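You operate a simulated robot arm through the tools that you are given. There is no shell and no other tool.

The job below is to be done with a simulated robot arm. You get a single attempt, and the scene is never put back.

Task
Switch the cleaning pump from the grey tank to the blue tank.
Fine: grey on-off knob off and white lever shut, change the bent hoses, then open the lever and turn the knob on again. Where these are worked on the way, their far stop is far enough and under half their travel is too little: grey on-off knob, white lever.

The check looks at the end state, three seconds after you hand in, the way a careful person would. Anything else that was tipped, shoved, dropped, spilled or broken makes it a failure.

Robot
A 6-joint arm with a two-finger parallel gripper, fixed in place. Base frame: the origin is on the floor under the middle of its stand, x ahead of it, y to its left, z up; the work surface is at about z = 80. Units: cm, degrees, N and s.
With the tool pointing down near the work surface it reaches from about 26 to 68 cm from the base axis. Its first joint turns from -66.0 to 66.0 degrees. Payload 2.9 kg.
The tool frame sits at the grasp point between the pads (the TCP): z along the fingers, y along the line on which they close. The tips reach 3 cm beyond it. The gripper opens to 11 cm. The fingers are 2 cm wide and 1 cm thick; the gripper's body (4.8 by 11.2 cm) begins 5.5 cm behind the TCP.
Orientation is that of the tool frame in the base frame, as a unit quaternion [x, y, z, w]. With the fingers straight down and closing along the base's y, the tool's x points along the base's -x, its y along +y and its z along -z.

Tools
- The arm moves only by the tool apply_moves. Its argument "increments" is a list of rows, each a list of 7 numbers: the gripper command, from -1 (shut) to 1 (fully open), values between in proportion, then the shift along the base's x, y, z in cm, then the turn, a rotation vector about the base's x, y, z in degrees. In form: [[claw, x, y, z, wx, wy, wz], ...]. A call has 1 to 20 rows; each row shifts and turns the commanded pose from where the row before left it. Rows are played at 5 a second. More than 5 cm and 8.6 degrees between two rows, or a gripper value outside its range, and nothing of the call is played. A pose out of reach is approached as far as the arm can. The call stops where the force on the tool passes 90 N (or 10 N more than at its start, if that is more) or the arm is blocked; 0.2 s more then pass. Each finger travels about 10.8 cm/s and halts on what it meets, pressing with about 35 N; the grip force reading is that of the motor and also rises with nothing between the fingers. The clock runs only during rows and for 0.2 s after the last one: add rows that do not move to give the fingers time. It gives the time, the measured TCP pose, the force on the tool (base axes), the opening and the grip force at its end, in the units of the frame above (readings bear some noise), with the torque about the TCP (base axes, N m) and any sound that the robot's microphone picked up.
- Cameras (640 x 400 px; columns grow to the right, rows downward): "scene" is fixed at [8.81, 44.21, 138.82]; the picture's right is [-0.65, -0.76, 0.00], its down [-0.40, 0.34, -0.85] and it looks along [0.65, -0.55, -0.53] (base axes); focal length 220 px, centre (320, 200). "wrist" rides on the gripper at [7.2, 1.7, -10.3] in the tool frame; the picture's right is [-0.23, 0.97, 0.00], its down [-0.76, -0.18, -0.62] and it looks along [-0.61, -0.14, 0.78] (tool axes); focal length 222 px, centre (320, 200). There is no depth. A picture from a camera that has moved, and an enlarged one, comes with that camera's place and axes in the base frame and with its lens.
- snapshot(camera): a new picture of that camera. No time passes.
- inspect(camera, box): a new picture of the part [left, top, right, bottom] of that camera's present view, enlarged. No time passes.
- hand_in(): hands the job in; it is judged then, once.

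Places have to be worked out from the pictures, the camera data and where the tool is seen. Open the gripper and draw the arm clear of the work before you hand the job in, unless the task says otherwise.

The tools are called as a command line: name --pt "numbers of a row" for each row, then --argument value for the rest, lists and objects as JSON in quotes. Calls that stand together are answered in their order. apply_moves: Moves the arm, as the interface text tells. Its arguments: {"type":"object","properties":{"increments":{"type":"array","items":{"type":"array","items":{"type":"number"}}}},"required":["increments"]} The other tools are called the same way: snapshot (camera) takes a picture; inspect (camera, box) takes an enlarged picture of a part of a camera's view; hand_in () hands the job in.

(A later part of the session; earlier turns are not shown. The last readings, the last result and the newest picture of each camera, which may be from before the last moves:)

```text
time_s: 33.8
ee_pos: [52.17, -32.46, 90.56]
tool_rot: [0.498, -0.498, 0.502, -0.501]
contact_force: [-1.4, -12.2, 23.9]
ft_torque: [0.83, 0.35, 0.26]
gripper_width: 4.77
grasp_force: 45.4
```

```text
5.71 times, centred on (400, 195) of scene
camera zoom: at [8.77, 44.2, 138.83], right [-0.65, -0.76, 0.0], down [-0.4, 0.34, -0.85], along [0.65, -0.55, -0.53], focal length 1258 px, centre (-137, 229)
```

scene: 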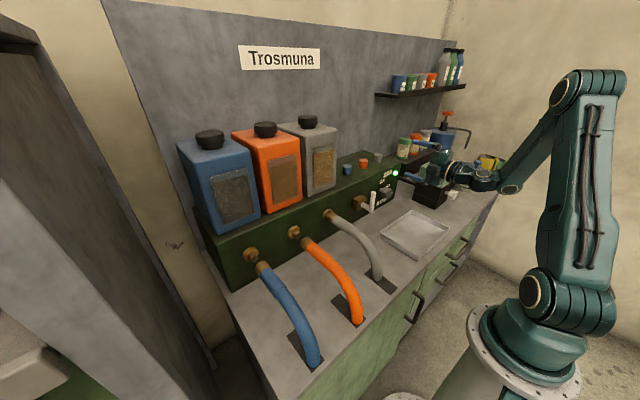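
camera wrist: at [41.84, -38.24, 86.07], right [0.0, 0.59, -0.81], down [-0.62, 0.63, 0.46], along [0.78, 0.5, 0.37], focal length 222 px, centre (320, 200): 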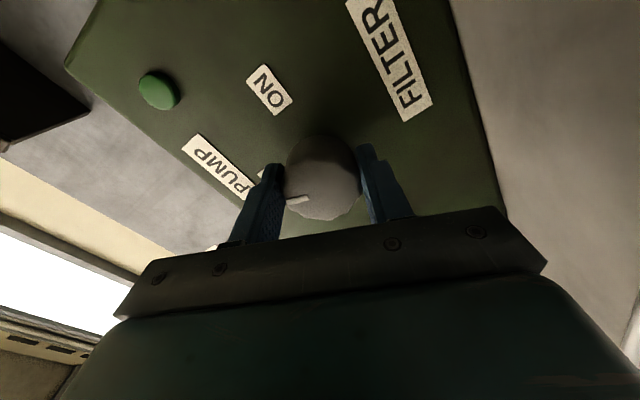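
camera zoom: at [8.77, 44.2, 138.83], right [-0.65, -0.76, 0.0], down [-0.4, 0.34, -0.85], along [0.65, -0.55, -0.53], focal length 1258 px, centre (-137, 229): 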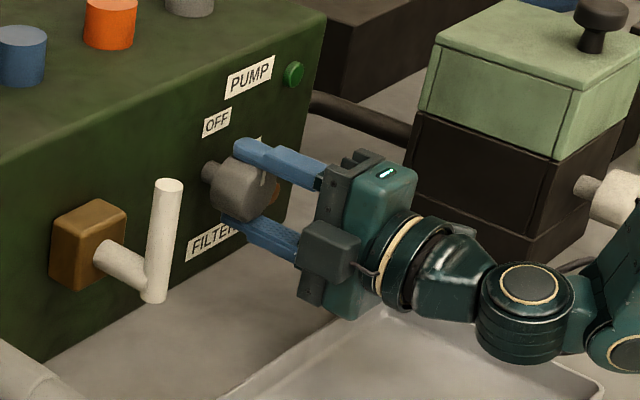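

Torque about x has risen to 0.83 N·m and the pointer now points straight up to OFF: the knob is at its far stop. I'll release, slide the open fork sideways (+y) off the knob, then rise clear.

apply_moves --pt "0.5 0 0 0 0 0 0" --pt "0.5 0 0 0 0 0 0" --pt "0.5 0 0 0 0 0 0" --pt "0.5 -0.5 0 0 0 0 0" --pt "0.5 -0.5 1 0 0 0 0" --pt "0.5 -0.5 2 0 0 0 0" --pt "0.5 0 2 0 0 0 0" --pt "0.5 0 2 0 0 0 0" --pt "0.5 0 0 1 0 0 0" --pt "0.5 0 0 2 0 0 0"

inspect --camera "scene" --box '[350, 160, 450, 230]'

```text
time_s: 36.0
ee_pos: [51.54, -26.69, 93.42]
tool_rot: [-0.5, 0.5, -0.5, 0.5]
contact_force: [0.0, 0.3, 0.3]
ft_torque: [-0.03, 0.0, 0.01]
gripper_width: 8.26
grasp_force: 0.0
out of reach, approached as far as the arm can: row 7, 8
```

```text
5.71 times, centred on (400, 195) of scene
camera zoom: at [8.81, 44.21, 138.82], right [-0.65, -0.76, 0.0], down [-0.4, 0.34, -0.85], along [0.65, -0.55, -0.53], focal length 1258 px, centre (-137, 229)
```

zoom: 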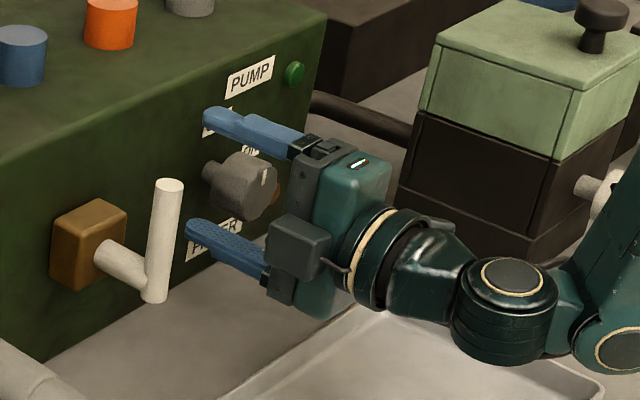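

The knob points at OFF and the fingers are clear of it sideways. I'll rise to z≈110 and then tilt the tool to point down, which will make the closing line run along x for the lever.

apply_moves --pt "0.5 -0.3 0 3 0 0 0" --pt "0.5 -0.3 0 3 0 0 0" --pt "0.5 -0.3 0 3 0 0 0" --pt "0.5 -0.3 0 3 0 0 0" --pt "0.5 0 0 3 0 0 0" --pt "0.5 0 0.5 1 0 8.2 0" --pt "0.5 0 0.5 1 0 8.2 0" --pt "0.5 0 0.5 0 0 8.2 0" --pt "0.5 0 0.5 0 0 8.2 0" --pt "0.5 0 0.5 0 0 8.2 0" --pt "0.5 0 0.5 0 0 8.2 0" --pt "0.5 0 0.5 0 0 8.2 0" --pt "0.5 0 0.5 0 0 8.2 0" --pt "0.5 0 0.5 0 0 8.2 0" --pt "0.5 0 0.5 0 0 8.2 0" --pt "0.5 0 0.5 0 0 8 0" --pt "0.5 0 0 0 0 0 0"

snapshot --camera "wrist"

snapshot --camera "scene"

```text
time_s: 39.6
ee_pos: [50.47, -21.04, 110.61]
tool_rot: [-0.707, 0.707, 0.0, 0.0]
contact_force: [-0.5, 0.0, 0.7]
ft_torque: [-0.01, -0.02, -0.01]
gripper_width: 8.23
grasp_force: 0.1
```

```text
taken
camera wrist: at [48.86, -28.26, 120.96], right [-0.97, 0.23, 0.0], down [0.18, 0.76, 0.62], along [0.14, 0.61, -0.78], focal length 222 px, centre (320, 200)
```

wrist: 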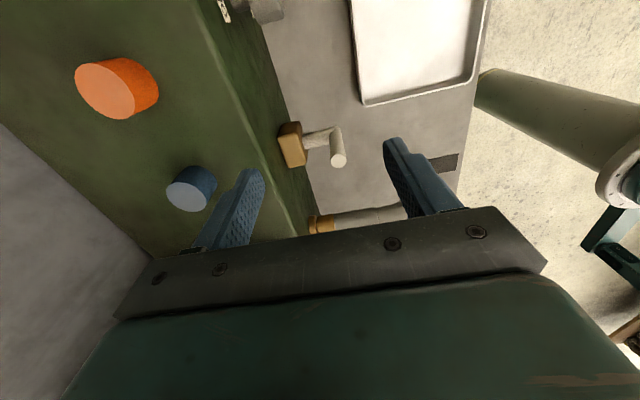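

```text
taken
```

scene: 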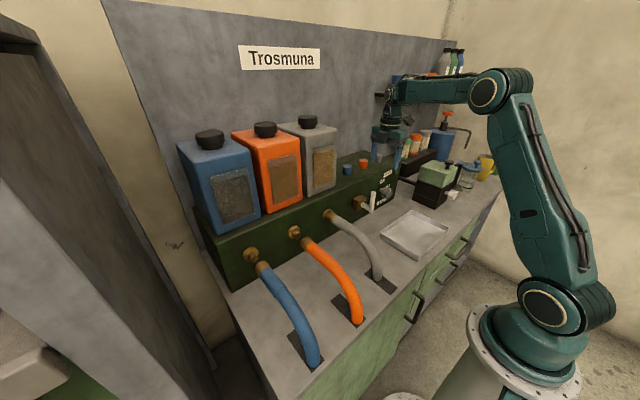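

The tool points down with the closing line along x. The handle's top is at about (49.4,-16.0,98.4) with its pivot near z≈91.2. I'll narrow the fingers, go over the handle and lower to z≈96.7 around it.

apply_moves --pt "-0.2 -0.5 2.5 -1 0 0 0" --pt "-0.2 -0.5 2.5 -1 0 0 0" --pt "-0.2 0 0 -2 0 0 0" --pt "-0.2 0 0 -2 0 0 0" --pt "-0.2 0 0 0 0 0 0"

snapshot --camera "wrist"

inspect --camera "scene" --box '[330, 140, 430, 220]'

```text
time_s: 40.8
ee_pos: [49.45, -16.15, 104.39]
tool_rot: [-0.707, 0.707, 0.0, 0.001]
contact_force: [-0.5, 0.4, -0.3]
ft_torque: [-0.02, 0.01, 0.02]
gripper_width: 4.42
grasp_force: 0.2
```

```text
taken
camera wrist: at [47.81, -23.25, 114.88], right [-0.97, 0.23, 0.0], down [0.18, 0.76, 0.62], along [0.14, 0.61, -0.78], focal length 222 px, centre (320, 200)
```

wrist: 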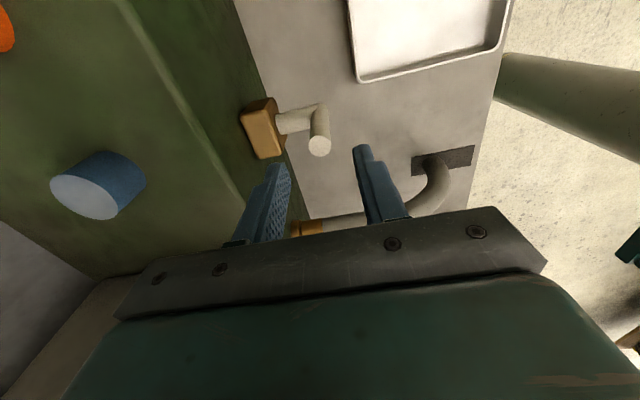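

```text
5.00 times, centred on (380, 180) of scene
camera zoom: at [8.81, 44.21, 138.82], right [-0.65, -0.76, 0.0], down [-0.4, 0.34, -0.85], along [0.65, -0.55, -0.53], focal length 1100 px, centre (20, 300)
```

zoom: 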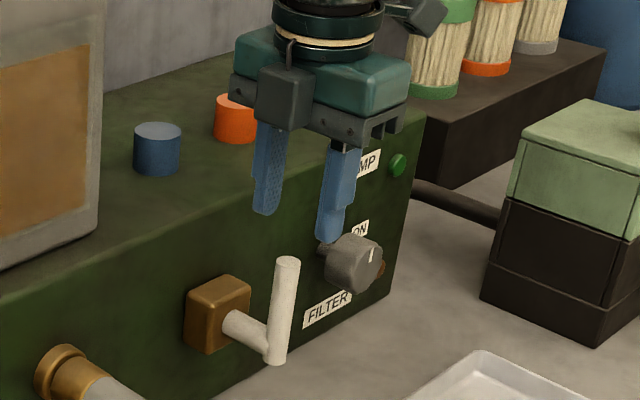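

The handle's top lies right below the gap between the fingers. I'll make a 2–3 mm correction and lower onto it.

apply_moves --pt "-0.2 0.1 0.25 -1.5 0 0 0" --pt "-0.2 0 0 -2 0 0 0" --pt "-0.2 0 0 -2 0 0 0" --pt "-0.2 0 0 -2 0 0 0" --pt "-0.2 0 0 0 0 0 0"

snapshot --camera "wrist"

inspect --camera "scene" --box '[330, 140, 430, 220]'

```text
time_s: 42.0
ee_pos: [49.73, -16.06, 96.88]
tool_rot: [0.707, -0.707, 0.0, 0.0]
contact_force: [-0.1, -0.3, 0.3]
ft_torque: [-0.01, -0.01, -0.03]
gripper_width: 4.41
grasp_force: 0.1
```

```text
taken
camera wrist: at [48.03, -23.16, 107.37], right [-0.97, 0.23, 0.0], down [0.18, 0.76, 0.62], along [0.14, 0.61, -0.78], focal length 222 px, centre (320, 200)
```

wrist: 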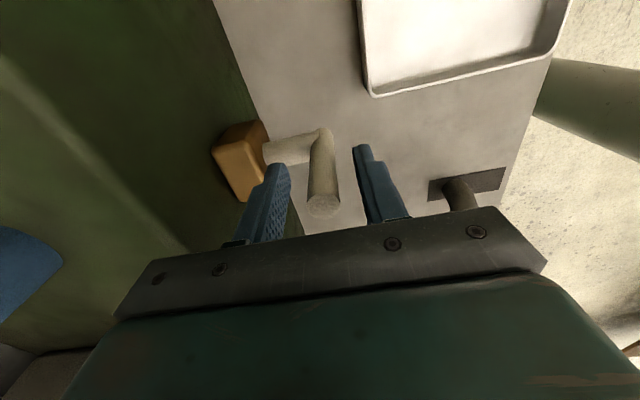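

```text
5.00 times, centred on (380, 180) of scene
camera zoom: at [8.81, 44.21, 138.82], right [-0.65, -0.76, 0.0], down [-0.4, 0.34, -0.85], along [0.65, -0.55, -0.53], focal length 1100 px, centre (20, 300)
```

zoom: 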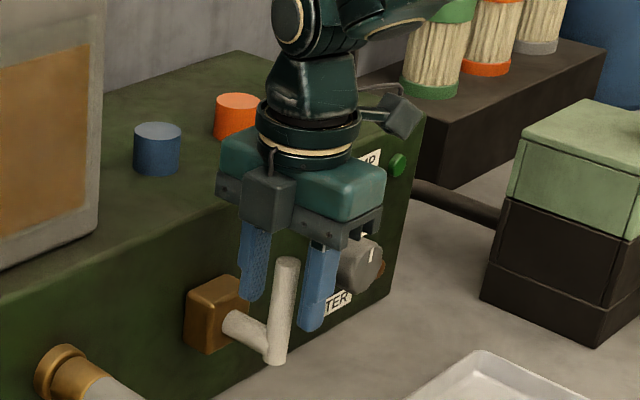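

The handle stands between the fingers. I'll shift 0.35 cm to centre the pads on it and close.

apply_moves --pt "-0.2 0 0.35 0 0 0 0" --pt "-1 0 0 0 0 0 0" --pt "-1 0 0 0 0 0 0" --pt "-1 0 0 0 0 0 0" --pt "-1 0 0 0 0 0 0"

```text
time_s: 43.2
ee_pos: [49.48, -15.66, 96.9]
tool_rot: [-0.707, 0.707, 0.002, -0.001]
contact_force: [-19.9, 2.0, 1.7]
ft_torque: [0.06, -0.53, -0.09]
gripper_width: 1.79
grasp_force: 45.7
```

Gripped (1.79 cm). I'll relieve the x force by shifting -0.25 cm, then nudge 0.6 cm toward -y and read the force to learn which way it turns.

apply_moves --pt "-1 -0.25 0 0 0 0 0" --pt "-1 0 0 0 0 0 0" --pt "-1 0 -0.3 0 0 0 0" --pt "-1 0 -0.3 0 0 0 0" --pt "-1 0 0 0 0 0 0"

```text
time_s: 44.4
ee_pos: [49.52, -15.88, 96.95]
tool_rot: [0.71, -0.704, -0.001, -0.001]
contact_force: [12.4, 23.2, -2.9]
ft_torque: [1.29, 0.29, 0.05]
gripper_width: 1.79
grasp_force: 44.4
```

Toward -y it resists: 23 N with hardly any movement. I'll try the other way.

apply_moves --pt "-1 0 0.3 0 0 0 0" --pt "-1 0 0.3 0 0 0 0" --pt "-1 0 0 0 0 0 0" --pt "-1 0 0.3 0 0 0 0" --pt "-1 0 0.3 0 0 0 0" --pt "-1 0 0 0 0 0 0"

```text
time_s: 45.8
ee_pos: [49.6, -15.31, 97.13]
tool_rot: [-0.705, 0.709, -0.004, 0.001]
contact_force: [18.1, -35.1, -5.4]
ft_torque: [-0.26, 0.85, 0.04]
gripper_width: 1.8
grasp_force: 44.7
```

Both ways show resistance so far; I'll look at whether the handle actually leaned.

snapshot --camera "wrist"

inspect --camera "scene" --box '[330, 150, 410, 220]'

```text
taken
camera wrist: at [47.74, -22.43, 107.54], right [-0.97, 0.23, -0.01], down [0.18, 0.76, 0.62], along [0.15, 0.6, -0.78], focal length 222 px, centre (320, 200)
```

wrist: 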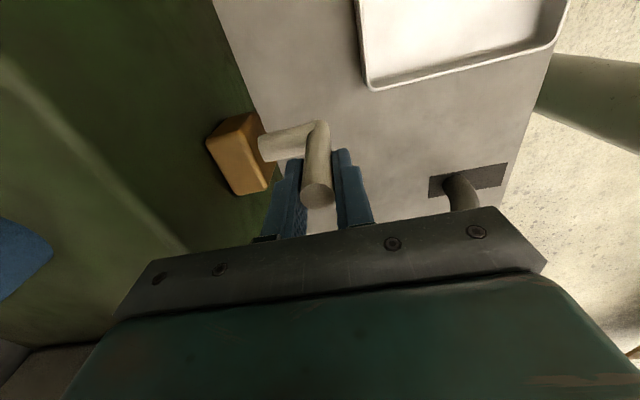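

```text
5.71 times, centred on (370, 185) of scene
camera zoom: at [8.87, 44.11, 138.85], right [-0.65, -0.76, 0.0], down [-0.4, 0.34, -0.85], along [0.65, -0.55, -0.53], focal length 1258 px, centre (34, 286)
```

zoom: 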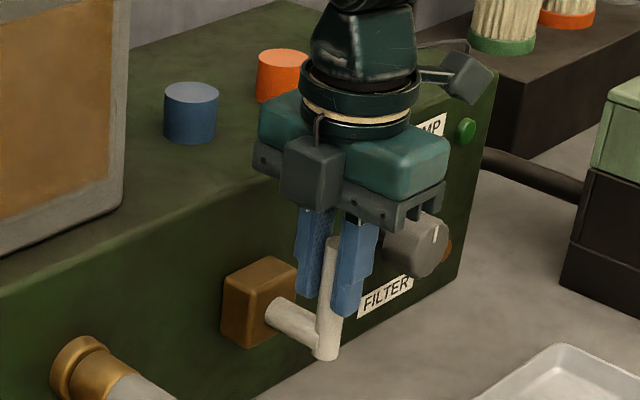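

The handle still looks upright in both views. I'll go back to the middle and push with a matching tool rotation, so the grip itself doesn't resist the turn; first toward -y about 8°.

apply_moves --pt "-1 0 -0.3 0 0 0 0" --pt "-1 0 -0.3 0 0 0 0" --pt "-1 -0.15 0 0 0 0 0" --pt "-1 0 0 0 0 0 0"

apply_moves --pt "-1 0 -0.4 0 4 0 0" --pt "-1 0 -0.4 0 4 0 0" --pt "-1 0 0 0 0 0 0"

```text
time_s: 46.8
ee_pos: [49.48, -15.41, 97.01]
tool_rot: [0.71, -0.704, 0.002, -0.003]
contact_force: [32.0, 5.0, 4.2]
ft_torque: [1.45, 0.94, 0.08]
gripper_width: 1.76
grasp_force: 45.4
```

```text
time_s: 47.6
ee_pos: [49.48, -16.24, 97.09]
tool_rot: [0.707, -0.704, -0.046, -0.053]
contact_force: [34.6, 16.7, 11.3]
ft_torque: [0.97, 0.91, 0.33]
gripper_width: 1.78
grasp_force: 44.9
```

Now it moved the full 0.8 cm toward -y with only modest force. I'll continue another 8° the same way and look.

apply_moves --pt "-1 -0.2 -0.4 -0.05 4 0 0" --pt "-1 0 -0.4 -0.1 4 0 0" --pt "-1 0 0 0 0 0 0"

snapshot --camera "wrist"

inspect --camera "scene" --box '[330, 150, 410, 220]'

```text
time_s: 48.4
ee_pos: [49.37, -17.1, 96.87]
tool_rot: [0.702, -0.699, -0.091, -0.103]
contact_force: [42.9, 12.6, 21.3]
ft_torque: [0.99, 1.09, 0.55]
gripper_width: 1.78
grasp_force: 45.2
```

```text
taken
camera wrist: at [47.7, -26.78, 105.04], right [-0.98, 0.22, 0.05], down [0.16, 0.56, 0.81], along [0.15, 0.8, -0.58], focal length 222 px, centre (320, 200)
```

wrist: 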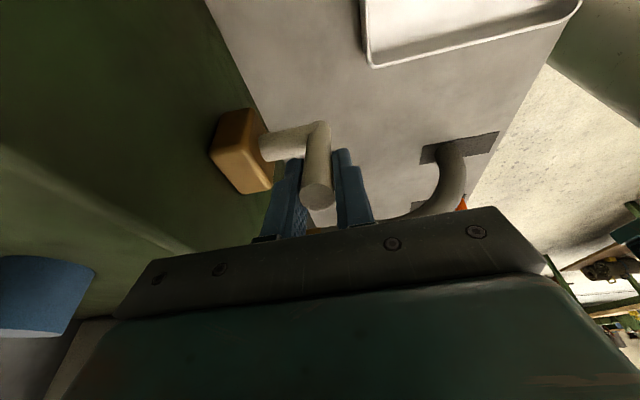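

```text
5.71 times, centred on (370, 185) of scene
camera zoom: at [8.9, 44.25, 138.8], right [-0.65, -0.76, 0.0], down [-0.4, 0.34, -0.85], along [0.65, -0.55, -0.53], focal length 1258 px, centre (34, 286)
```

zoom: 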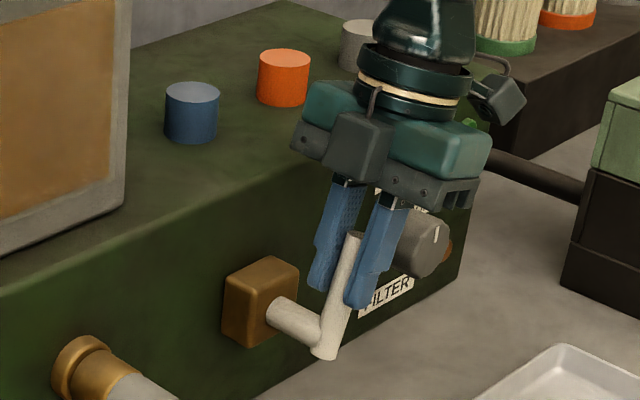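

The lever is leaning toward -y (to the right), so that's the shutting direction. I'll ease the x offset and try a lighter grip (commanding just under the handle's width) so that the handle can pivot between the pads.

apply_moves --pt "-0.69 0.35 0 0 0 0 0" --pt "-0.69 0 0 0.1 0 0 0" --pt "-0.69 0 0 0 0 0 0"

```text
time_s: 49.2
ee_pos: [49.2, -17.22, 96.87]
tool_rot: [-0.699, 0.701, 0.101, 0.097]
contact_force: [12.2, -2.0, -4.4]
ft_torque: [-0.12, -0.24, -0.02]
gripper_width: 2.34
grasp_force: 6.2
```

The grip went slack (6 N), which won't turn it. A cleaner way: I'll let go, back off along the tool axis, straighten the tool, close the fingers and push the handle over from its +y side.

apply_moves --pt "-0.2 0 0 0 0 0 0" --pt "-0.2 0 0 0 0 0 0" --pt "-0.2 0 -0.55 1.95 0 0 0" --pt "-0.2 0 -0.55 1.95 0 0 0" --pt "-0.2 0 -0.55 1.95 0 0 0" --pt "-0.2 0 0 0.5 -8 0 0" --pt "-0.2 0 0 0.5 -8 0 0" --pt "-0.2 0 0 0 0 0 0"

inspect --camera "scene" --box '[330, 150, 410, 220]'

snapshot --camera "wrist"

```text
time_s: 51.0
ee_pos: [49.31, -18.69, 103.8]
tool_rot: [0.708, -0.706, 0.0, -0.001]
contact_force: [0.9, -0.5, -0.3]
ft_torque: [0.0, -0.02, 0.02]
gripper_width: 4.41
grasp_force: 0.1
```

```text
5.71 times, centred on (370, 185) of scene
camera zoom: at [8.81, 44.21, 138.82], right [-0.65, -0.76, 0.0], down [-0.4, 0.34, -0.85], along [0.65, -0.55, -0.53], focal length 1258 px, centre (34, 286)
```

zoom: 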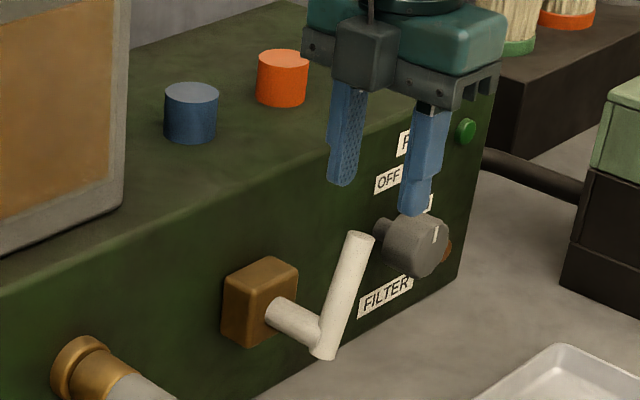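

```text
taken
camera wrist: at [47.72, -25.92, 114.23], right [-0.97, 0.23, 0.0], down [0.18, 0.76, 0.62], along [0.14, 0.61, -0.78], focal length 222 px, centre (320, 200)
```

wrist: 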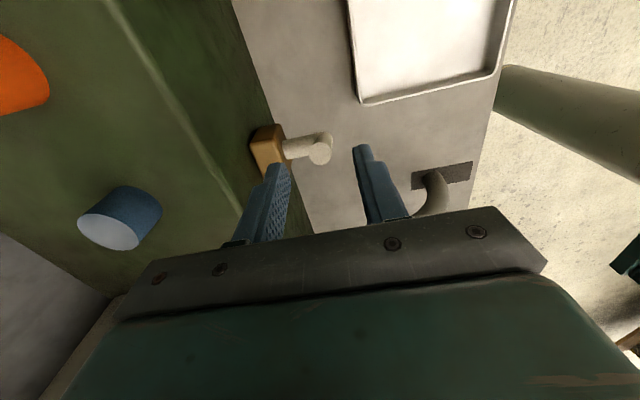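

The lever stays leaning where I left it. Closing the fingers, stepping over to the +y side and lowering beside the handle.

apply_moves --pt "-1 0.1 2.2 0 0 0 0" --pt "-1 0 2.2 0 0 0 0" --pt "-1 0 0 -2 0 0 0" --pt "-1 0 0 -2 0 0 0" --pt "-1 0 0 -1.3 0 0 0" --pt "-1 0 0 0 0 0 0"

inspect --camera "scene" --box '[330, 150, 410, 220]'

snapshot --camera "wrist"

```text
time_s: 52.4
ee_pos: [49.5, -14.32, 98.46]
tool_rot: [0.707, -0.707, 0.0, 0.0]
contact_force: [0.6, -0.9, -0.2]
ft_torque: [-0.02, -0.01, -0.04]
gripper_width: 0.0
grasp_force: 35.3
```

```text
5.71 times, centred on (370, 185) of scene
camera zoom: at [8.81, 44.21, 138.82], right [-0.65, -0.76, 0.0], down [-0.4, 0.34, -0.85], along [0.65, -0.55, -0.53], focal length 1258 px, centre (34, 286)
```

zoom: 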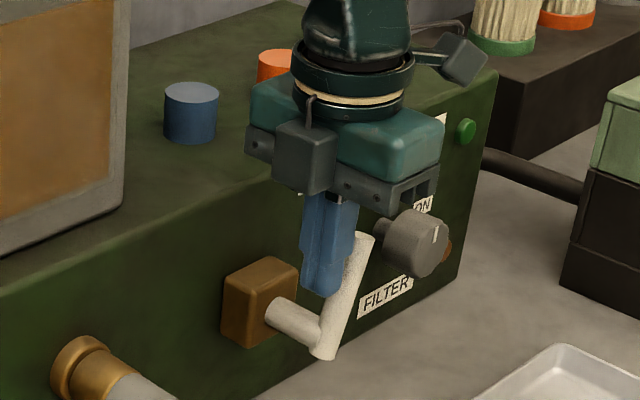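

```text
taken
camera wrist: at [47.83, -21.5, 108.92], right [-0.97, 0.23, 0.0], down [0.18, 0.76, 0.62], along [0.14, 0.61, -0.78], focal length 222 px, centre (320, 200)
```

wrist: 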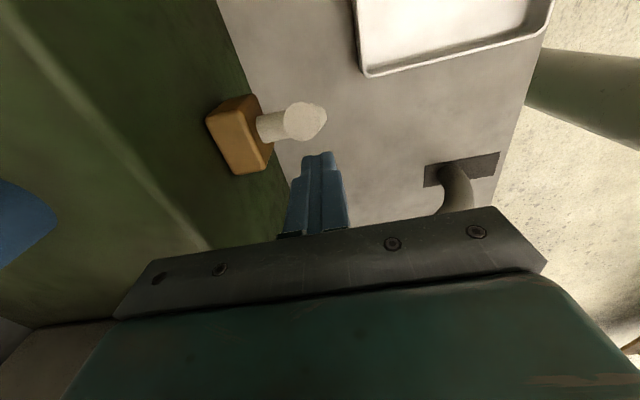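

The closed fingers are just beside the handle. Pushing toward -y along the arc, first to about 45°.

apply_moves --pt "-1 0 -0.8 0 0 0 0" --pt "-1 0 -0.8 0.1 0 0 0" --pt "-1 0 -0.8 0 0 0 0" --pt "-1 0 -0.8 -0.25 0 0 0" --pt "-1 0 -0.5 -0.4 0 0 0" --pt "-1 0 0 0 0 0 0"

inspect --camera "scene" --box '[330, 150, 410, 220]'

```text
time_s: 53.8
ee_pos: [49.44, -18.1, 97.99]
tool_rot: [0.707, -0.707, 0.0, 0.0]
contact_force: [0.9, 0.2, -0.6]
ft_torque: [0.0, 0.01, 0.02]
gripper_width: 0.0
grasp_force: 34.3
```

```text
5.71 times, centred on (370, 185) of scene
camera zoom: at [8.81, 44.21, 138.82], right [-0.65, -0.76, 0.0], down [-0.4, 0.34, -0.85], along [0.65, -0.55, -0.53], focal length 1258 px, centre (34, 286)
```

zoom: 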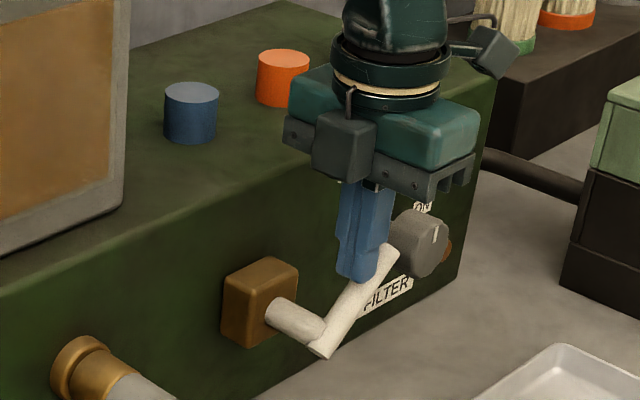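

The lever follows, now near 50°. Continuing down to the far stop.

apply_moves --pt "-1 0 -0.4 -0.5 0 0 0" --pt "-1 0 -0.4 -0.6 0 0 0" --pt "-1 0 -0.35 -0.65 0 0 0" --pt "-1 0 -0.3 -0.65 0 0 0" --pt "-1 0 -0.1 -0.5 0 0 0" --pt "-1 0 0 0 0 0 0"

inspect --camera "scene" --box '[330, 150, 410, 220]'

```text
time_s: 55.2
ee_pos: [49.48, -19.68, 94.85]
tool_rot: [-0.707, 0.708, 0.0, 0.0]
contact_force: [1.3, -0.9, 0.9]
ft_torque: [0.01, -0.01, 0.0]
gripper_width: 0.01
grasp_force: 34.9
```

```text
5.71 times, centred on (370, 185) of scene
camera zoom: at [8.81, 44.21, 138.82], right [-0.65, -0.76, 0.0], down [-0.4, 0.34, -0.85], along [0.65, -0.55, -0.53], focal length 1258 px, centre (34, 286)
```

zoom: 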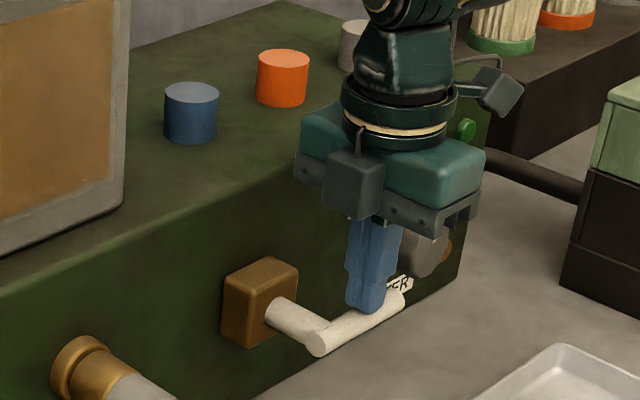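

Nearly horizontal. I'll press down in small steps until I feel the stop.

apply_moves --pt "-1 0 0 -0.3 0 0 0" --pt "-1 0 0 -0.3 0 0 0" --pt "-1 0 0 0 0 0 0"

```text
time_s: 56.0
ee_pos: [49.44, -19.78, 94.77]
tool_rot: [-0.707, 0.707, -0.003, 0.001]
contact_force: [-15.4, 4.4, 47.1]
ft_torque: [0.59, 0.44, 0.06]
gripper_width: 0.0
grasp_force: 34.8
```

Stop felt: 47 N upward with almost no movement, so the lever is fully shut. I'll rise clear and check.

apply_moves --pt "-1 0 0 0.6 0 0 0" --pt "-1 0 0 2 0 0 0" --pt "-1 0 0 3 0 0 0" --pt "-1 0 0 3 0 0 0" --pt "-1 0 0 4 0 0 0" --pt "0 0 1 4 0 0 0" --pt "0.2 0 1 2 0 0 0"

inspect --camera "scene" --box '[330, 150, 410, 220]'

snapshot --camera "wrist"

```text
time_s: 57.6
ee_pos: [49.35, -17.83, 112.79]
tool_rot: [0.707, -0.707, 0.0, 0.001]
contact_force: [0.1, -0.1, -0.7]
ft_torque: [0.0, 0.0, -0.01]
gripper_width: 6.58
grasp_force: 0.1
```

```text
5.71 times, centred on (370, 185) of scene
camera zoom: at [8.81, 44.21, 138.82], right [-0.65, -0.76, 0.0], down [-0.4, 0.34, -0.85], along [0.65, -0.55, -0.53], focal length 1258 px, centre (34, 286)
```

zoom: 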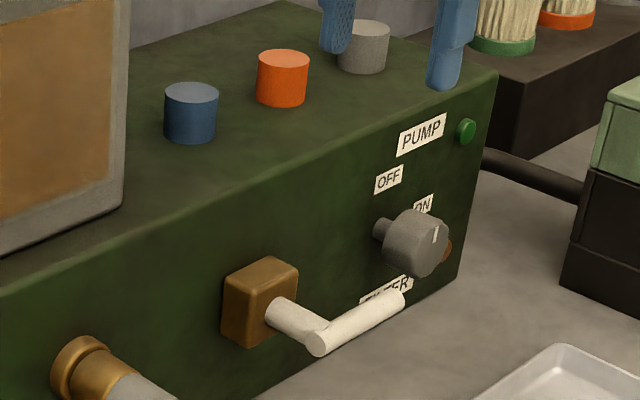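

```text
taken
camera wrist: at [47.79, -24.92, 123.27], right [-0.97, 0.23, 0.0], down [0.18, 0.76, 0.62], along [0.14, 0.61, -0.78], focal length 222 px, centre (320, 200)
```

wrist: 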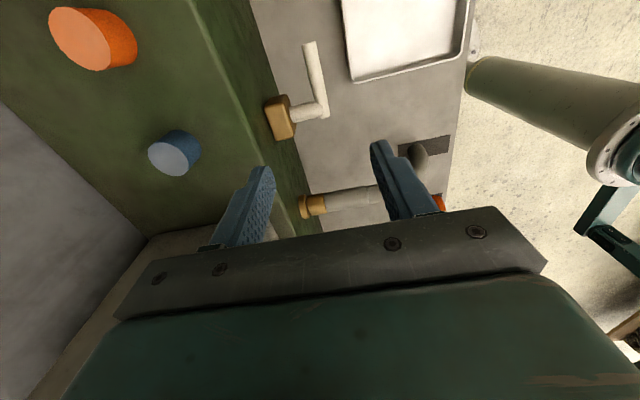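

Knob at OFF, lever fully over (shut). Next the hoses: I'll turn the hand -90° about z, up here, so that it closes along y with the camera on the robot's side, and move over the grey hose.

apply_moves --pt "0.2 -1 1.5 0 0 0 -8.2" --pt "0.2 -1 1.5 0 0 0 -8.2" --pt "0.2 -1 1.5 0 0 0 -8.2" --pt "0.2 -1 1.5 0 0 0 -8.2" --pt "0.2 -1 1.5 0 0 0 -8.2" --pt "0.2 0 1.5 0 0 0 -8.2" --pt "0.2 0 1.5 0 0 0 -8.2" --pt "0.2 0 1.5 0 0 0 -8.2" --pt "0.2 0 1.5 0 0 0 -8.2" --pt "0.2 0 1.5 0 0 0 -8.2" --pt "0.2 0 1.5 0 0 0 -8" --pt "0.2 0 0.5 0 0 0 0" --pt "0.2 0 0 0 0 0 0"

snapshot --camera "wrist"

snapshot --camera "scene"

```text
time_s: 60.4
ee_pos: [44.37, -0.53, 113.03]
tool_rot: [0.0, 1.0, 0.0, 0.001]
contact_force: [-0.2, 0.3, 0.4]
ft_torque: [0.03, -0.02, 0.02]
gripper_width: 6.61
grasp_force: 0.0
```

```text
taken
camera wrist: at [37.17, 1.3, 123.5], right [0.23, 0.97, 0.0], down [0.76, -0.18, 0.62], along [0.61, -0.14, -0.78], focal length 222 px, centre (320, 200)
```

wrist: 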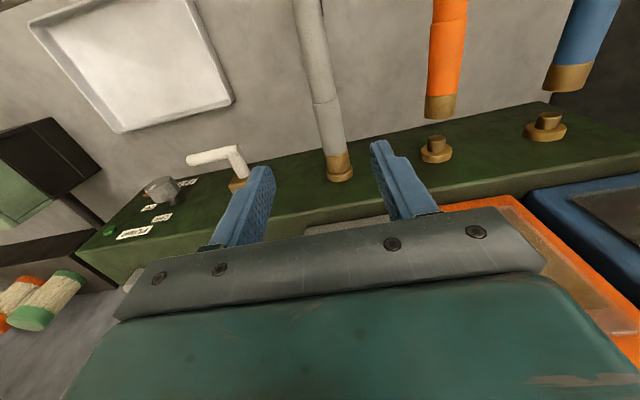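

```text
taken
```

scene: 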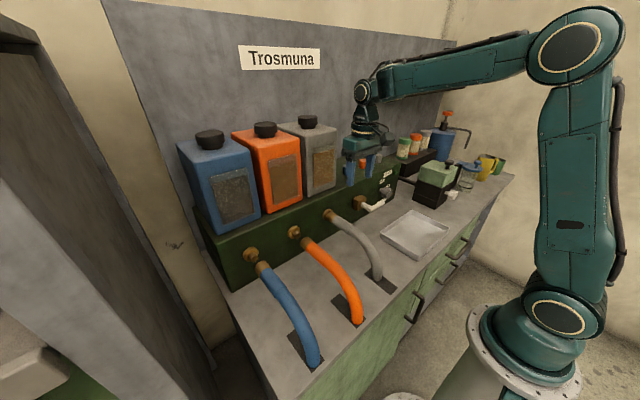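

Let me zoom on the grey hose and coupling to place them accurately.

inspect --camera "wrist" --box '[250, 0, 490, 190]'

inspect --camera "scene" --box '[310, 190, 410, 300]'

```text
2.11 times, centred on (370, 95) of wrist
camera zoom: at [37.17, 1.3, 123.5], right [0.23, 0.97, 0.0], down [0.76, -0.18, 0.62], along [0.61, -0.14, -0.78], focal length 468 px, centre (215, 421)
```

zoom: 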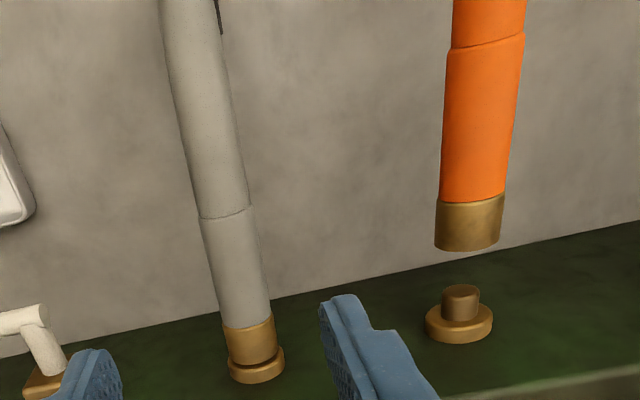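

```text
3.64 times, centred on (360, 245) of scene
camera zoom: at [8.81, 44.21, 138.82], right [-0.65, -0.76, 0.0], down [-0.4, 0.34, -0.85], along [0.65, -0.55, -0.53], focal length 800 px, centre (174, 36)
```

zoom: 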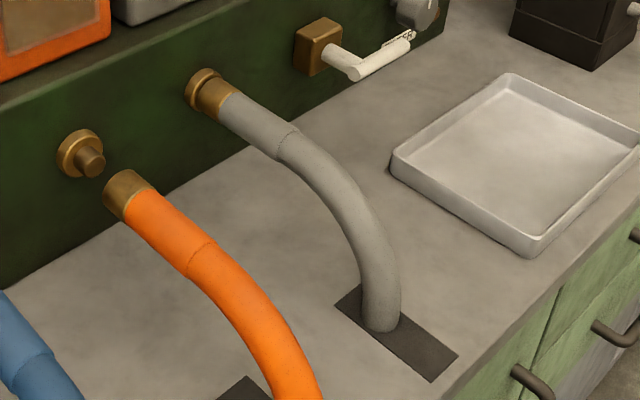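

The grey coupling's centre is at about (54.3,-0.1,92.5) and the sleeve's seam at x≈45.5. I'll straddle the sleeve at x≈48.3 from above.

apply_moves --pt "0.25 1 0.1 -2 0 0 0" --pt "0.25 1 0.1 -3 0 0 0" --pt "0.25 1 0.1 -3 0 0 0" --pt "0.25 0.9 0.1 -3 0 0 0" --pt "0.25 0 0 -2.5 0 0 0" --pt "0.25 0 0 0 0 0 0"

snapshot --camera "wrist"

inspect --camera "scene" --box '[310, 160, 420, 300]'

```text
time_s: 61.8
ee_pos: [48.22, -0.25, 99.7]
tool_rot: [0.0, 1.0, 0.0, 0.001]
contact_force: [0.5, 0.0, 0.3]
ft_torque: [-0.04, -0.01, 0.01]
gripper_width: 6.87
grasp_force: 0.1
```

```text
taken
camera wrist: at [40.99, 1.44, 110.1], right [0.23, 0.97, 0.0], down [0.76, -0.18, 0.62], along [0.61, -0.14, -0.78], focal length 222 px, centre (320, 200)
```

wrist: 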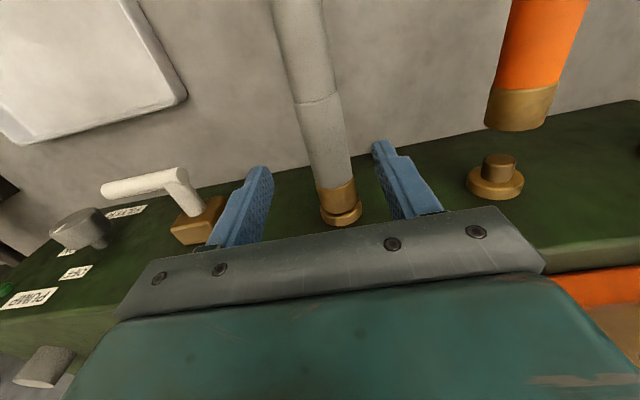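

```text
2.86 times, centred on (365, 230) of scene
camera zoom: at [8.81, 44.21, 138.82], right [-0.65, -0.76, 0.0], down [-0.4, 0.34, -0.85], along [0.65, -0.55, -0.53], focal length 629 px, centre (191, 114)
```

zoom: 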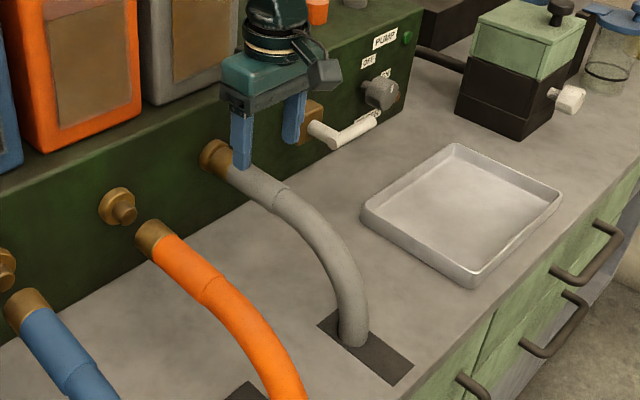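

The hose lies between the fingers. Lowering the last 8 cm around the sleeve.

apply_moves --pt "0.25 0 0.1 -2 0 0 0" --pt "0.25 0 0 -2 0 0 0" --pt "0.25 0 0 -2 0 0 0" --pt "0.25 0 0 -2 0 0 0" --pt "0.25 0 0 0 0 0 0"

snapshot --camera "wrist"

inspect --camera "scene" --box '[310, 160, 420, 300]'

```text
time_s: 63.0
ee_pos: [48.22, -0.3, 91.45]
tool_rot: [0.0, 1.0, 0.001, 0.001]
contact_force: [0.2, 0.7, 0.8]
ft_torque: [-0.02, 0.01, -0.04]
gripper_width: 6.89
grasp_force: 0.0
```

```text
taken
camera wrist: at [41.03, 1.54, 101.9], right [0.23, 0.97, 0.0], down [0.76, -0.18, 0.62], along [0.61, -0.14, -0.78], focal length 222 px, centre (320, 200)
```

wrist: 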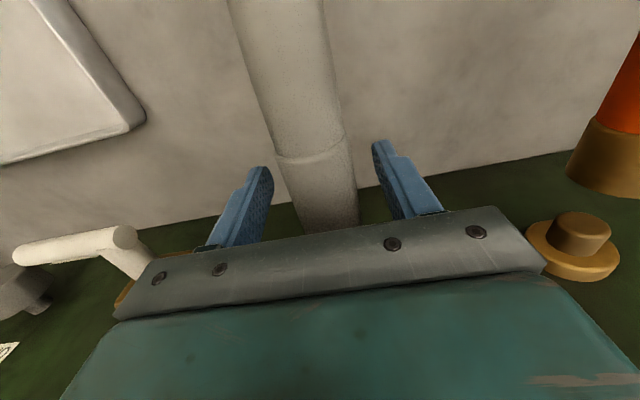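

```text
2.86 times, centred on (365, 230) of scene
camera zoom: at [8.81, 44.21, 138.82], right [-0.65, -0.76, 0.0], down [-0.4, 0.34, -0.85], along [0.65, -0.55, -0.53], focal length 629 px, centre (191, 114)
```

zoom: 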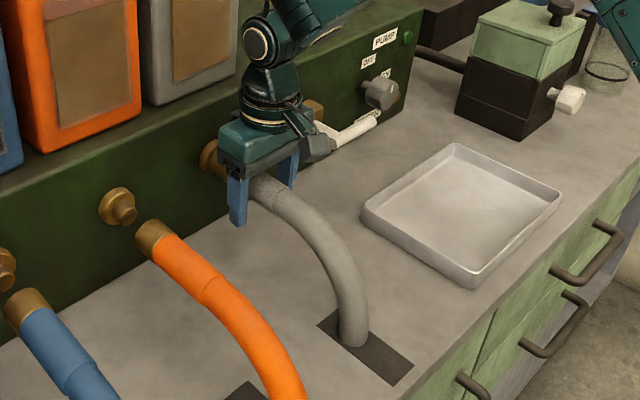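

The fingers straddle the grey sleeve. Closing the grip.

apply_moves --pt "-1 0 0 0 0 0 0" --pt "-1 0 0 0 0 0 0" --pt "-1 0 0 0 0 0 0" --pt "-1 0 0 0 0 0 0"

```text
time_s: 64.0
ee_pos: [48.22, -0.04, 91.4]
tool_rot: [-0.002, 1.0, 0.002, 0.0]
contact_force: [-0.4, 28.9, -3.2]
ft_torque: [-0.43, -0.2, -1.11]
gripper_width: 3.51
grasp_force: 44.8
```

Gripped at 3.5 cm; the tool is pushed toward +y with 29 N, so the hose is slightly further left. I'll ease +0.3 cm and start pulling in -x.

apply_moves --pt "-1 0 0.3 0 0 0 0" --pt "-1 0 0 0 0 0 0" --pt "-1 -0.4 0 0 0 0 0" --pt "-1 -0.4 0 0 0 0 0" --pt "-1 -0.4 0 0 0 0 0" --pt "-1 0 0 0 0 0 0"

inspect --camera "scene" --box '[310, 160, 420, 300]'

```text
time_s: 65.4
ee_pos: [47.03, -0.02, 91.45]
tool_rot: [0.0, 1.0, 0.0, 0.0]
contact_force: [2.5, -8.2, -20.6]
ft_torque: [0.28, -0.85, 1.12]
gripper_width: 3.49
grasp_force: 44.7
```

```text
2.86 times, centred on (365, 230) of scene
camera zoom: at [8.85, 44.19, 138.83], right [-0.65, -0.76, 0.0], down [-0.4, 0.34, -0.85], along [0.65, -0.55, -0.53], focal length 629 px, centre (191, 114)
```

zoom: 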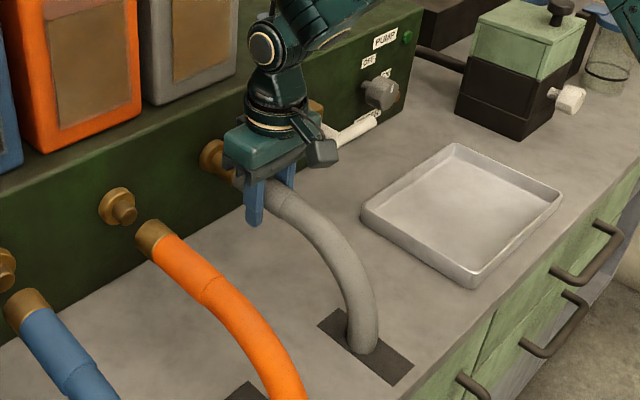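

The hose follows; its foot slides in the slot. I'll continue pulling to about 5 cm in all.

apply_moves --pt "-1 -0.5 0 0 0 0 0" --pt "-1 -0.5 0 0 0 0 0" --pt "-1 -0.5 0 0 0 0 0" --pt "-1 -0.5 0 0 0 0 0" --pt "-1 -0.5 0 0 0 0 0" --pt "-1 0 0 0 0 0 0"

inspect --camera "scene" --box '[310, 160, 420, 300]'

```text
time_s: 66.8
ee_pos: [44.63, 0.05, 91.49]
tool_rot: [0.001, 1.0, 0.0, -0.001]
contact_force: [1.6, -18.3, -28.9]
ft_torque: [0.19, -0.3, 0.8]
gripper_width: 3.51
grasp_force: 45.0
```

```text
2.86 times, centred on (365, 230) of scene
camera zoom: at [8.85, 44.16, 138.84], right [-0.65, -0.76, 0.0], down [-0.4, 0.34, -0.85], along [0.65, -0.55, -0.53], focal length 629 px, centre (191, 114)
```

zoom: 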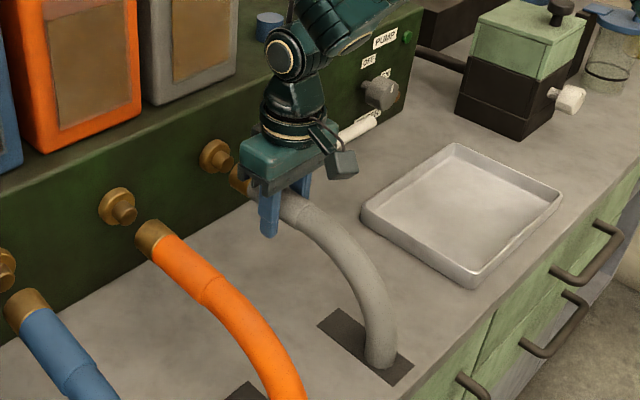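

The grey coupling is off its spigot. I'll pull a bit more to match the parked position of the other hoses, easing z slightly.

apply_moves --pt "-1 -0.4 -0.15 -0.2 0 0 0" --pt "-1 -0.4 0 0 0 0 0" --pt "-1 -0.4 0 0 0 0 0" --pt "-1 -0.3 0 0 0 0 0" --pt "-1 0 0 0 0 0 0"

inspect --camera "scene" --box '[310, 160, 420, 300]'

```text
time_s: 68.0
ee_pos: [43.22, -0.03, 91.54]
tool_rot: [-0.001, 1.0, 0.002, 0.003]
contact_force: [8.2, -4.1, 12.3]
ft_torque: [0.07, 0.15, -0.54]
gripper_width: 3.53
grasp_force: 45.0
```

```text
2.86 times, centred on (365, 230) of scene
camera zoom: at [8.81, 44.2, 138.83], right [-0.65, -0.76, 0.0], down [-0.4, 0.34, -0.85], along [0.65, -0.55, -0.53], focal length 629 px, centre (191, 114)
```

zoom: 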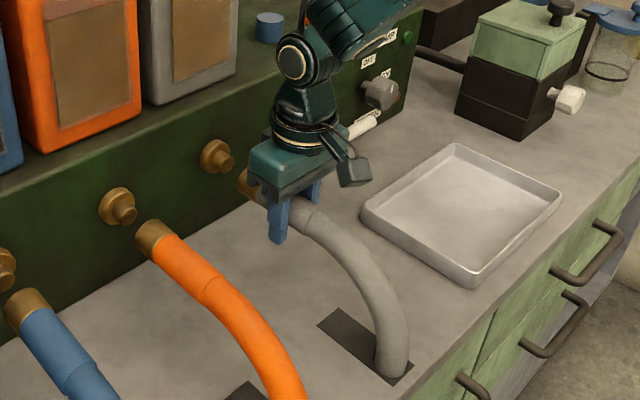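

It's pulled 5 cm. One small extra pull to feel whether it's at the end, then release.

apply_moves --pt "-1 -0.3 0 0 0 0 0" --pt "-1 0 0 0 0 0 0"

```text
time_s: 68.6
ee_pos: [43.21, -0.0, 91.46]
tool_rot: [-0.001, 1.0, 0.0, 0.005]
contact_force: [25.8, -3.1, 8.8]
ft_torque: [0.05, 0.1, -0.41]
gripper_width: 3.48
grasp_force: 45.1
```

That's the end stop (26 N, no movement). I'll ease back, open, and rise.

apply_moves --pt "-1 0.3 0 0 0 0 0" --pt "0.25 0 0 0 0 0 0" --pt "0.25 0 0 0 0 0 0" --pt "0.25 0 0 0 0 0 0" --pt "0.25 0 0 2 0 0 0" --pt "0.25 0 0 3 0 0 0" --pt "0.25 0 0 4 0 0 0" --pt "0.25 0 0 4 0 0 0" --pt "0.25 0 0 4 0 0 0" --pt "0.25 0 0 3 0 0 0"

snapshot --camera "scene"

snapshot --camera "wrist"

```text
time_s: 70.8
ee_pos: [43.28, 0.02, 111.14]
tool_rot: [0.0, 1.0, -0.001, 0.0]
contact_force: [0.7, 0.6, -0.3]
ft_torque: [0.03, 0.02, 0.0]
gripper_width: 6.88
grasp_force: 0.1
```

```text
taken
```

scene: 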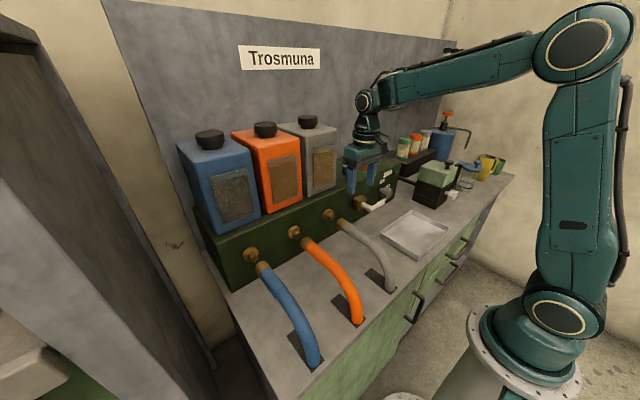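

```text
taken
camera wrist: at [36.03, 1.8, 121.65], right [0.23, 0.97, 0.0], down [0.76, -0.18, 0.62], along [0.61, -0.14, -0.78], focal length 222 px, centre (320, 200)
```

wrist: 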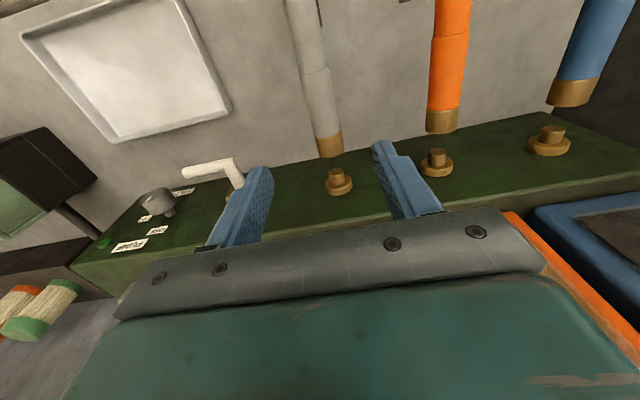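

The grey hose is parked like the others. I'll cross at height to the blue hose (y≈30).

apply_moves --pt "0.25 0 4 0 0 0 0" --pt "0.25 0 4 0 0 0 0" --pt "0.25 0 4 0 0 0 0" --pt "0.25 0 4 0 0 0 0" --pt "0.25 0 4 0 0 0 0" --pt "0.25 0 4 0 0 0 0" --pt "0.25 0 4 0 0 0 0" --pt "0.25 0 2 -2 0 0 0" --pt "0.25 0 0 -3 0 0 0" --pt "0.25 0 0 0 0 0 0"

snapshot --camera "wrist"

inspect --camera "scene" --box '[200, 160, 360, 380]'

```text
time_s: 73.0
ee_pos: [43.02, 30.01, 106.15]
tool_rot: [0.0, 1.0, -0.001, 0.0]
contact_force: [-0.3, 0.1, 0.8]
ft_torque: [-0.02, -0.01, -0.02]
gripper_width: 6.88
grasp_force: 0.0
```

```text
taken
camera wrist: at [35.78, 31.85, 116.64], right [0.23, 0.97, 0.0], down [0.76, -0.18, 0.62], along [0.61, -0.14, -0.78], focal length 222 px, centre (320, 200)
```

wrist: 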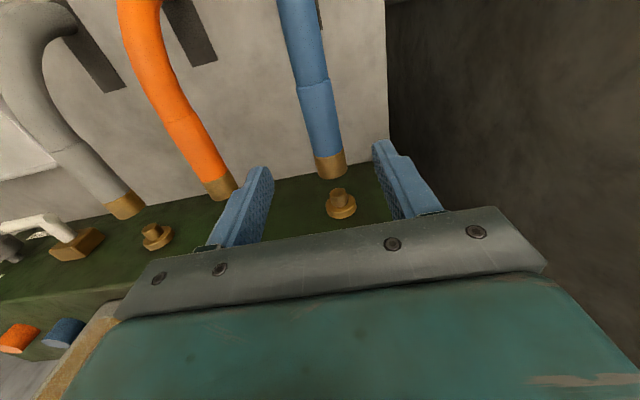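

```text
1.82 times, centred on (280, 270) of scene
camera zoom: at [8.81, 44.21, 138.82], right [-0.65, -0.76, 0.0], down [-0.4, 0.34, -0.85], along [0.65, -0.55, -0.53], focal length 400 px, centre (393, 73)
```

zoom: 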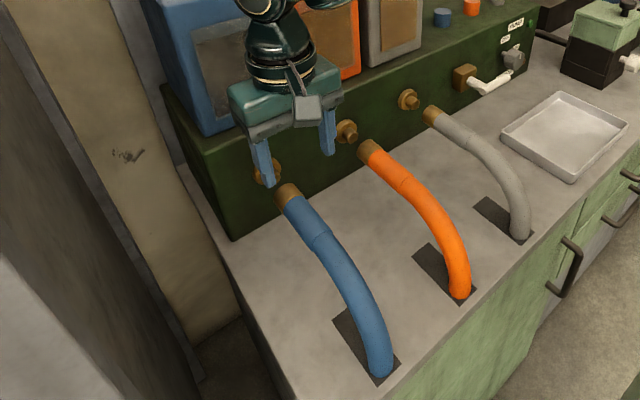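

The blue hose is centred below the fingers (y≈30, coupling at x≈49.4). Lowering around its sleeve at x≈43.2.

apply_moves --pt "0.25 0.1 0 -3 0 0 0" --pt "0.25 0.1 0 -3 0 0 0" --pt "0.25 0 0 -3 0 0 0" --pt "0.25 0 0 -3 0 0 0" --pt "0.25 0 0 -2.6 0 0 0" --pt "0.25 0 0 0 0 0 0"

snapshot --camera "wrist"

inspect --camera "scene" --box '[200, 160, 360, 380]'

```text
time_s: 74.4
ee_pos: [43.13, 30.14, 91.64]
tool_rot: [0.0, 1.0, 0.0, 0.001]
contact_force: [0.5, -0.6, -0.3]
ft_torque: [0.01, -0.02, -0.02]
gripper_width: 6.88
grasp_force: 0.0
```

```text
taken
camera wrist: at [36.03, 31.83, 102.06], right [0.23, 0.97, 0.0], down [0.76, -0.18, 0.62], along [0.61, -0.14, -0.78], focal length 222 px, centre (320, 200)
```

wrist: 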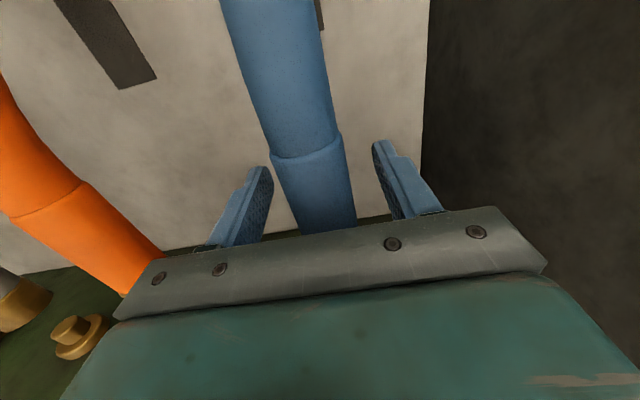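

```text
1.82 times, centred on (280, 270) of scene
camera zoom: at [8.81, 44.21, 138.82], right [-0.65, -0.76, 0.0], down [-0.4, 0.34, -0.85], along [0.65, -0.55, -0.53], focal length 400 px, centre (393, 73)
```

zoom: 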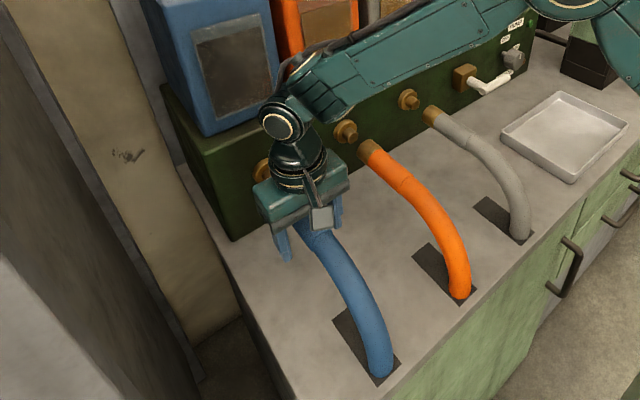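

Straddled. Closing on the blue sleeve.

apply_moves --pt "-1 0 0 0 0 0 0" --pt "-1 0 0 0 0 0 0" --pt "-1 0 0 0 0 0 0" --pt "-1 0 0 0 0 0 0"

```text
time_s: 75.4
ee_pos: [43.26, 30.03, 91.53]
tool_rot: [0.0, 1.0, 0.0, 0.0]
contact_force: [0.3, -4.0, -2.3]
ft_torque: [0.02, 0.05, 0.18]
gripper_width: 3.51
grasp_force: 45.2
```

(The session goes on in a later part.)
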